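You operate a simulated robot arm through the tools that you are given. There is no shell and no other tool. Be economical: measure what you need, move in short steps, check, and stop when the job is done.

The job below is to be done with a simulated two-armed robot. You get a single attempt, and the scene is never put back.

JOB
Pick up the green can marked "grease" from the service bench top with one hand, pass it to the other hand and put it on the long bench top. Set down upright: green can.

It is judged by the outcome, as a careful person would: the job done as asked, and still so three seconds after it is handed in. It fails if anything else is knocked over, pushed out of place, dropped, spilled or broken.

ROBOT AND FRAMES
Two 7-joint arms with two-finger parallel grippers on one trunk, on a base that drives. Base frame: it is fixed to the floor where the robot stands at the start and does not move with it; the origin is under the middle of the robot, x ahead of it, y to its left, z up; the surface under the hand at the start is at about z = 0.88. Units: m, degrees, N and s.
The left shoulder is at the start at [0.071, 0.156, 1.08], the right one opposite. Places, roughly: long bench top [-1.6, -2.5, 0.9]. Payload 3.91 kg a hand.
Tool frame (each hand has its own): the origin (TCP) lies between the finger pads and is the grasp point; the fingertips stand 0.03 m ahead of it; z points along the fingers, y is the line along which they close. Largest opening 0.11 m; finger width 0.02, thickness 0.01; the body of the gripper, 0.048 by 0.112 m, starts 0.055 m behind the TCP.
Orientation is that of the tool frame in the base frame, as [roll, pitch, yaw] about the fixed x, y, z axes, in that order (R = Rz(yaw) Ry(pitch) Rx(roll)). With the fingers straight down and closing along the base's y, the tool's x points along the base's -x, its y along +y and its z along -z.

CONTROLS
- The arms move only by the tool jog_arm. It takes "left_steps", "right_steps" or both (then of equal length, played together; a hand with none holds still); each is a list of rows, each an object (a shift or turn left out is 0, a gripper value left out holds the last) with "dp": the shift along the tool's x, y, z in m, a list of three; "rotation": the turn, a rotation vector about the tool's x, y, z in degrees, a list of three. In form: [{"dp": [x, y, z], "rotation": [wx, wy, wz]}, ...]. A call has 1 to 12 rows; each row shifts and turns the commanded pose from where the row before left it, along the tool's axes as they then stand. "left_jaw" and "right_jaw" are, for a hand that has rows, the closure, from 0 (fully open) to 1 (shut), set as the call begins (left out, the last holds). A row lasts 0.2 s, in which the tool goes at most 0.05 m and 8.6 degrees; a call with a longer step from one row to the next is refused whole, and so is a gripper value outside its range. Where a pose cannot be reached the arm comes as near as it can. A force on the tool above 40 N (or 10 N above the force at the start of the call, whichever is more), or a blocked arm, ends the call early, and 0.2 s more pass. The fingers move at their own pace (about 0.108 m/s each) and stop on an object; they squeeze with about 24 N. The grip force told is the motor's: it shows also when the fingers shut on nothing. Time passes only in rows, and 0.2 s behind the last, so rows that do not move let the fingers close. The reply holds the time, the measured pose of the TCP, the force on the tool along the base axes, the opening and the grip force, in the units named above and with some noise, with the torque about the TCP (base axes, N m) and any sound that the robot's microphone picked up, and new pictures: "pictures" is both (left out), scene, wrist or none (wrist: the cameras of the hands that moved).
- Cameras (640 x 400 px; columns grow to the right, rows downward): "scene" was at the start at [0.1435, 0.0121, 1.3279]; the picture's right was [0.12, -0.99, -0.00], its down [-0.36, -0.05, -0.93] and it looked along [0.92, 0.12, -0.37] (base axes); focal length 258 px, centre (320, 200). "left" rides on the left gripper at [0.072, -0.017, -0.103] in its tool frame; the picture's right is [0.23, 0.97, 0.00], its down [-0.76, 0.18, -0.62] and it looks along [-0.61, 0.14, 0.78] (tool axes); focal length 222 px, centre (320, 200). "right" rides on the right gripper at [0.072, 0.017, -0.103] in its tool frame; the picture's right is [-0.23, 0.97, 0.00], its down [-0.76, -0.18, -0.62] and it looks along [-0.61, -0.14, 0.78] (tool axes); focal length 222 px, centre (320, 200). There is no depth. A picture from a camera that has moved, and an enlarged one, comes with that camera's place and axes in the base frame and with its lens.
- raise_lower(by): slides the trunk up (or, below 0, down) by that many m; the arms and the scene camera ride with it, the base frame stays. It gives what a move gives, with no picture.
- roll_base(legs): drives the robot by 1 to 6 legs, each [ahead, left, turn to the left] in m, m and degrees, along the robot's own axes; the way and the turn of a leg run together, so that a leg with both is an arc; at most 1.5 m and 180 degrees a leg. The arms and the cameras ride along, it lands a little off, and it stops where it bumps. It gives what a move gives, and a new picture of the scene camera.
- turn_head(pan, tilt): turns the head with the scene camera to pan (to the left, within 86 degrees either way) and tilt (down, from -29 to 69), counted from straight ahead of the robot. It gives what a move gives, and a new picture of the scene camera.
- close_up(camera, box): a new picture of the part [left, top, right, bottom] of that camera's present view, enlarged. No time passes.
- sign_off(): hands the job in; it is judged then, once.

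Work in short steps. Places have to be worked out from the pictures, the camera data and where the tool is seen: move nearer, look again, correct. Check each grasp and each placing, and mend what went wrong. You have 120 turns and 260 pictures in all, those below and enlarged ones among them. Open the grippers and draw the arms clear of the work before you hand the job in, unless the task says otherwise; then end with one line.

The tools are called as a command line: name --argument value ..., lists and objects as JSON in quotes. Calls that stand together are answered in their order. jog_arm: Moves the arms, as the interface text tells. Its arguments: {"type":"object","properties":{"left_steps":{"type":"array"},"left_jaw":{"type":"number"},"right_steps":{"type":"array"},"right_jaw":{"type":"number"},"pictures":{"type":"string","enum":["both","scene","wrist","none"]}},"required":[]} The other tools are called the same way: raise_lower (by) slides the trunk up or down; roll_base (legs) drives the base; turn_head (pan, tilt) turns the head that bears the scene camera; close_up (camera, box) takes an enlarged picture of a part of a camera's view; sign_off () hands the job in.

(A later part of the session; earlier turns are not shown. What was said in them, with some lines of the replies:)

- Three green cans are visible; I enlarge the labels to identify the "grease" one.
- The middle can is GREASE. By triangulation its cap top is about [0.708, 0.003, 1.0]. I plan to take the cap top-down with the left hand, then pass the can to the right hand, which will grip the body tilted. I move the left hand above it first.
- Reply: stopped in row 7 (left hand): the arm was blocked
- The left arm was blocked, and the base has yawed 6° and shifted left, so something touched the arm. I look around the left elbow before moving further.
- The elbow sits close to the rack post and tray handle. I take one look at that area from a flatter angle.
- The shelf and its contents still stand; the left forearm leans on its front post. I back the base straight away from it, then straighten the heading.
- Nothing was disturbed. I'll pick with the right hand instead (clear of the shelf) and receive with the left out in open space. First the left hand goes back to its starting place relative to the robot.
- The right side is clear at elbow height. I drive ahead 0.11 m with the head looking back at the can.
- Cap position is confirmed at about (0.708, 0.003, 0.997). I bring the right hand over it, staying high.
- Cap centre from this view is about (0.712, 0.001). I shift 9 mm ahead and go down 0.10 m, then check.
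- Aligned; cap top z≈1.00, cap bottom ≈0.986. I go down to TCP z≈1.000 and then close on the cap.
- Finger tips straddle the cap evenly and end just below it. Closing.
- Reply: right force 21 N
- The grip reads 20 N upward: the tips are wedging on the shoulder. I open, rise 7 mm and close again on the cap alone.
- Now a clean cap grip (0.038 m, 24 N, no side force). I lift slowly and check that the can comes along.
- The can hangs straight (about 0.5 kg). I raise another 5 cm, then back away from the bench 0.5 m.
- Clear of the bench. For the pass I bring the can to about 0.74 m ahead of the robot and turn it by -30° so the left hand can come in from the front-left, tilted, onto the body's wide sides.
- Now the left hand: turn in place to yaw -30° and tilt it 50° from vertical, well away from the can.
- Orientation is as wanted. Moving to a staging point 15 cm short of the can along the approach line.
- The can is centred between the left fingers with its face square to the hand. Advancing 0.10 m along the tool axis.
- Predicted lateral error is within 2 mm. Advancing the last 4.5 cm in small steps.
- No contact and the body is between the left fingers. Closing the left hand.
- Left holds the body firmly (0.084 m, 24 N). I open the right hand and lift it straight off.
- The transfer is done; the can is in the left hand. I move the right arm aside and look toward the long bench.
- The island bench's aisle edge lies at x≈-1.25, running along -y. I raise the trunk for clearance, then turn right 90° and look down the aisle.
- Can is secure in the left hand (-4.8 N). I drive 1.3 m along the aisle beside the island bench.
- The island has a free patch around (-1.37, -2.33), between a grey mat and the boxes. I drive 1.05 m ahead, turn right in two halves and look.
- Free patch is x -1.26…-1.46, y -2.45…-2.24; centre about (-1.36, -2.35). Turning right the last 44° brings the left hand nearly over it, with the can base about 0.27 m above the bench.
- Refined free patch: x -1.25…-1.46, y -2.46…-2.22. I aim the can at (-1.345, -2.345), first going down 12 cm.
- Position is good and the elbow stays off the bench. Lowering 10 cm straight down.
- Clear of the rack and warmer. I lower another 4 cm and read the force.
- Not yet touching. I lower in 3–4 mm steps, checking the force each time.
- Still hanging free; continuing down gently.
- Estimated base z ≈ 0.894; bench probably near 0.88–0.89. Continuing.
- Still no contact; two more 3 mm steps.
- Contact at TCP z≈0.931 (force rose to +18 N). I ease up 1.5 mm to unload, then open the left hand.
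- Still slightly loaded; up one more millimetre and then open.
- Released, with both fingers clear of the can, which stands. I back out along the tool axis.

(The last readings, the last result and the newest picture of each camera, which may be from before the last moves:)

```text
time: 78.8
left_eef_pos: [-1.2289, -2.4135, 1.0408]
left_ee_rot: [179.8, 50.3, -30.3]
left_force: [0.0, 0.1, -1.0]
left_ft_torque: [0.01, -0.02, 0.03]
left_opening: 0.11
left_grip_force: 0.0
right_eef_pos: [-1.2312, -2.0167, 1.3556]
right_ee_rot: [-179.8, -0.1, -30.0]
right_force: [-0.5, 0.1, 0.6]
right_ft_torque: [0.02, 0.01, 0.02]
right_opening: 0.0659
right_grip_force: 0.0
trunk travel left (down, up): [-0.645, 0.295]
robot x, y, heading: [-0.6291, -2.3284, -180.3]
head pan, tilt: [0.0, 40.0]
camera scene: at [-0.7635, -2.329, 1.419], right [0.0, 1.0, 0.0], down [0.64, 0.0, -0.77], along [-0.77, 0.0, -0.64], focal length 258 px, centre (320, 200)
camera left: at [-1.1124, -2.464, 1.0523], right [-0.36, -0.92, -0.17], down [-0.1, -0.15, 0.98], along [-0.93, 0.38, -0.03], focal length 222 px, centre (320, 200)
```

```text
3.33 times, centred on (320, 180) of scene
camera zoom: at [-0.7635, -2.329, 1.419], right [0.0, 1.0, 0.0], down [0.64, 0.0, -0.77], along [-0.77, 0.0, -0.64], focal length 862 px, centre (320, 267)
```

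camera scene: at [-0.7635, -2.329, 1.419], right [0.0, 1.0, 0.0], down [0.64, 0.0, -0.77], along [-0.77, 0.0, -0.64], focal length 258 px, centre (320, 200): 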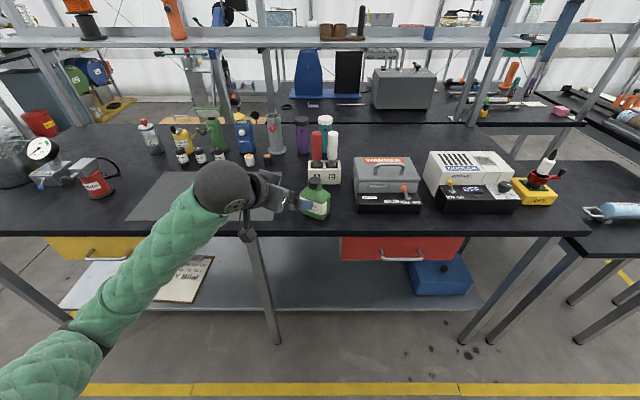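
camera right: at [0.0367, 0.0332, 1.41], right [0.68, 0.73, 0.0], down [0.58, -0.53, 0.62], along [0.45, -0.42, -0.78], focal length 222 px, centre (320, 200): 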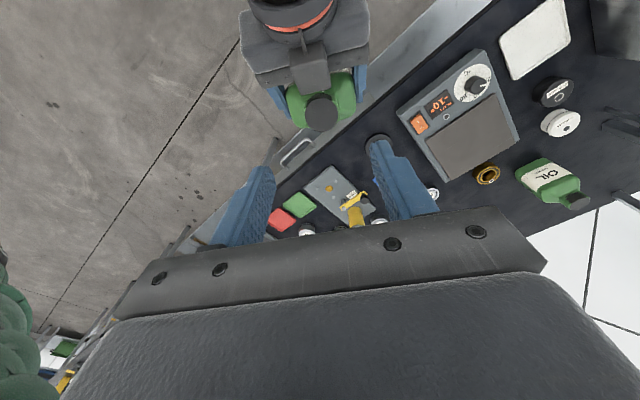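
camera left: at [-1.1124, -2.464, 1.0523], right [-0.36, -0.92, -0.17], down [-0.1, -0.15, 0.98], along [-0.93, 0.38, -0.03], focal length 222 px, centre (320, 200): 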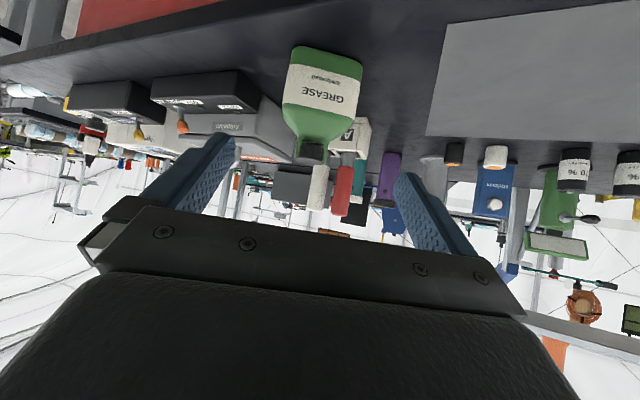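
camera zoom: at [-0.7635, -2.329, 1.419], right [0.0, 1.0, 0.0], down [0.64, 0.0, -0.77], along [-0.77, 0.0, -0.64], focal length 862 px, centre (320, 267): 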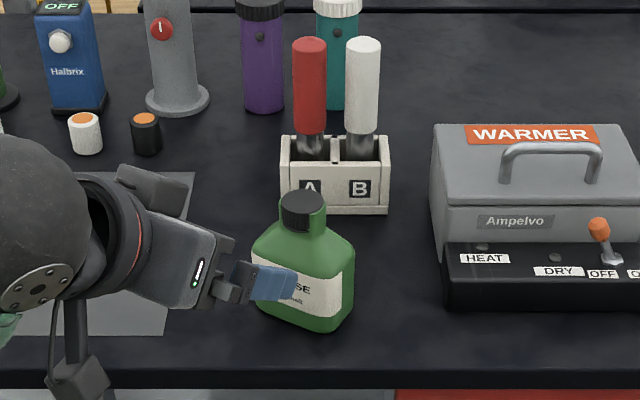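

The can stands upright on the bench, clear of its neighbours. I raise the left hand and back the base 0.25 m to draw both arms clear.

jog_arm --left_steps '[{"dp": [-0.03, 0, -0.025]}, {"dp": [-0.03, 0, -0.025]}, {"dp": [-0.03, 0, -0.025]}, {}]' --pictures "none"

roll_base --legs '[[-0.22, 0, 0]]'

close_up --camera "scene" --box '[220, 80, 440, 240]'

```text
time: 79.8
left_eef_pos: [-1.2306, -2.4147, 1.159]
left_ee_rot: [179.8, 50.2, -30.3]
left_force: [0.0, 0.0, -0.4]
left_ft_torque: [0.04, 0.02, -0.03]
left_opening: 0.1099
left_grip_force: 0.0
right_eef_pos: [-1.2302, -2.0168, 1.3558]
right_ee_rot: [-179.9, -0.1, -30.0]
right_force: [0.5, 0.8, 0.0]
right_ft_torque: [0.01, 0.0, 0.02]
right_opening: 0.066
right_grip_force: 0.0
trunk travel left (down, up): [-0.645, 0.295]
robot x, y, heading: [-0.6291, -2.3333, -180.2]
head pan, tilt: [0.0, 40.0]
```

```text
time: 81.5
left_eef_pos: [-1.0081, -2.4145, 1.1588]
left_ee_rot: [179.9, 50.4, -30.4]
left_force: [0.0, -0.5, 0.7]
left_ft_torque: [0.0, 0.01, 0.02]
left_opening: 0.11
left_grip_force: 0.2
right_eef_pos: [-1.0076, -2.0165, 1.3565]
right_ee_rot: [-180.0, 0.0, -30.1]
right_force: [0.6, 0.8, 0.9]
right_ft_torque: [0.03, 0.03, 0.02]
right_opening: 0.0662
right_grip_force: 0.0
trunk travel left (down, up): [-0.645, 0.295]
robot x, y, heading: [-0.4043, -2.3304, -180.0]
head pan, tilt: [0.0, 40.0]
camera scene: at [-0.5421, -2.3286, 1.419], right [0.0, 1.0, 0.0], down [0.64, 0.0, -0.77], along [-0.77, 0.0, -0.64], focal length 258 px, centre (320, 200)
```

scene: 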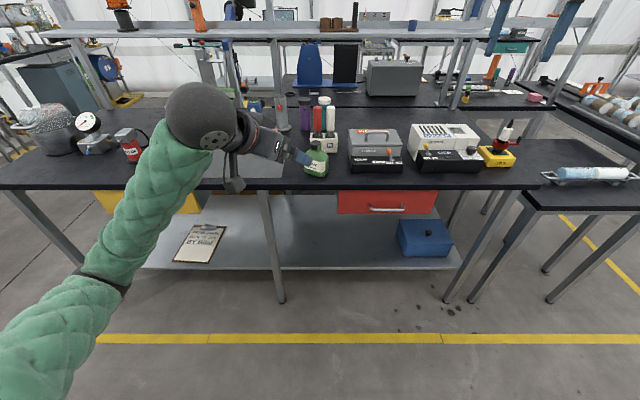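

```text
2.50 times, centred on (330, 160) of scene
camera zoom: at [-0.5421, -2.3286, 1.419], right [0.0, 1.0, 0.0], down [0.64, 0.0, -0.77], along [-0.77, 0.0, -0.64], focal length 646 px, centre (295, 300)
```

zoom: 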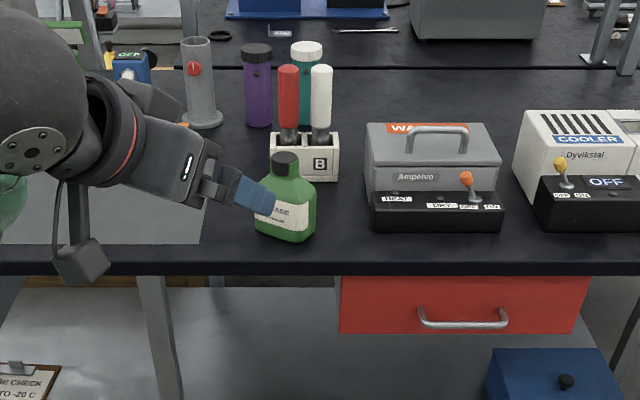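

The can stands upright on the long bench, nothing around it was disturbed, and both hands are clear. Handing in.

sign_off

```text
The job is handed in.
```

The green "grease" can was picked up with the right hand, passed to the left, and now stands upright on the long bench; early on the left arm leaned on the shelf post by the service bench, and I saw nothing knocked over or moved.
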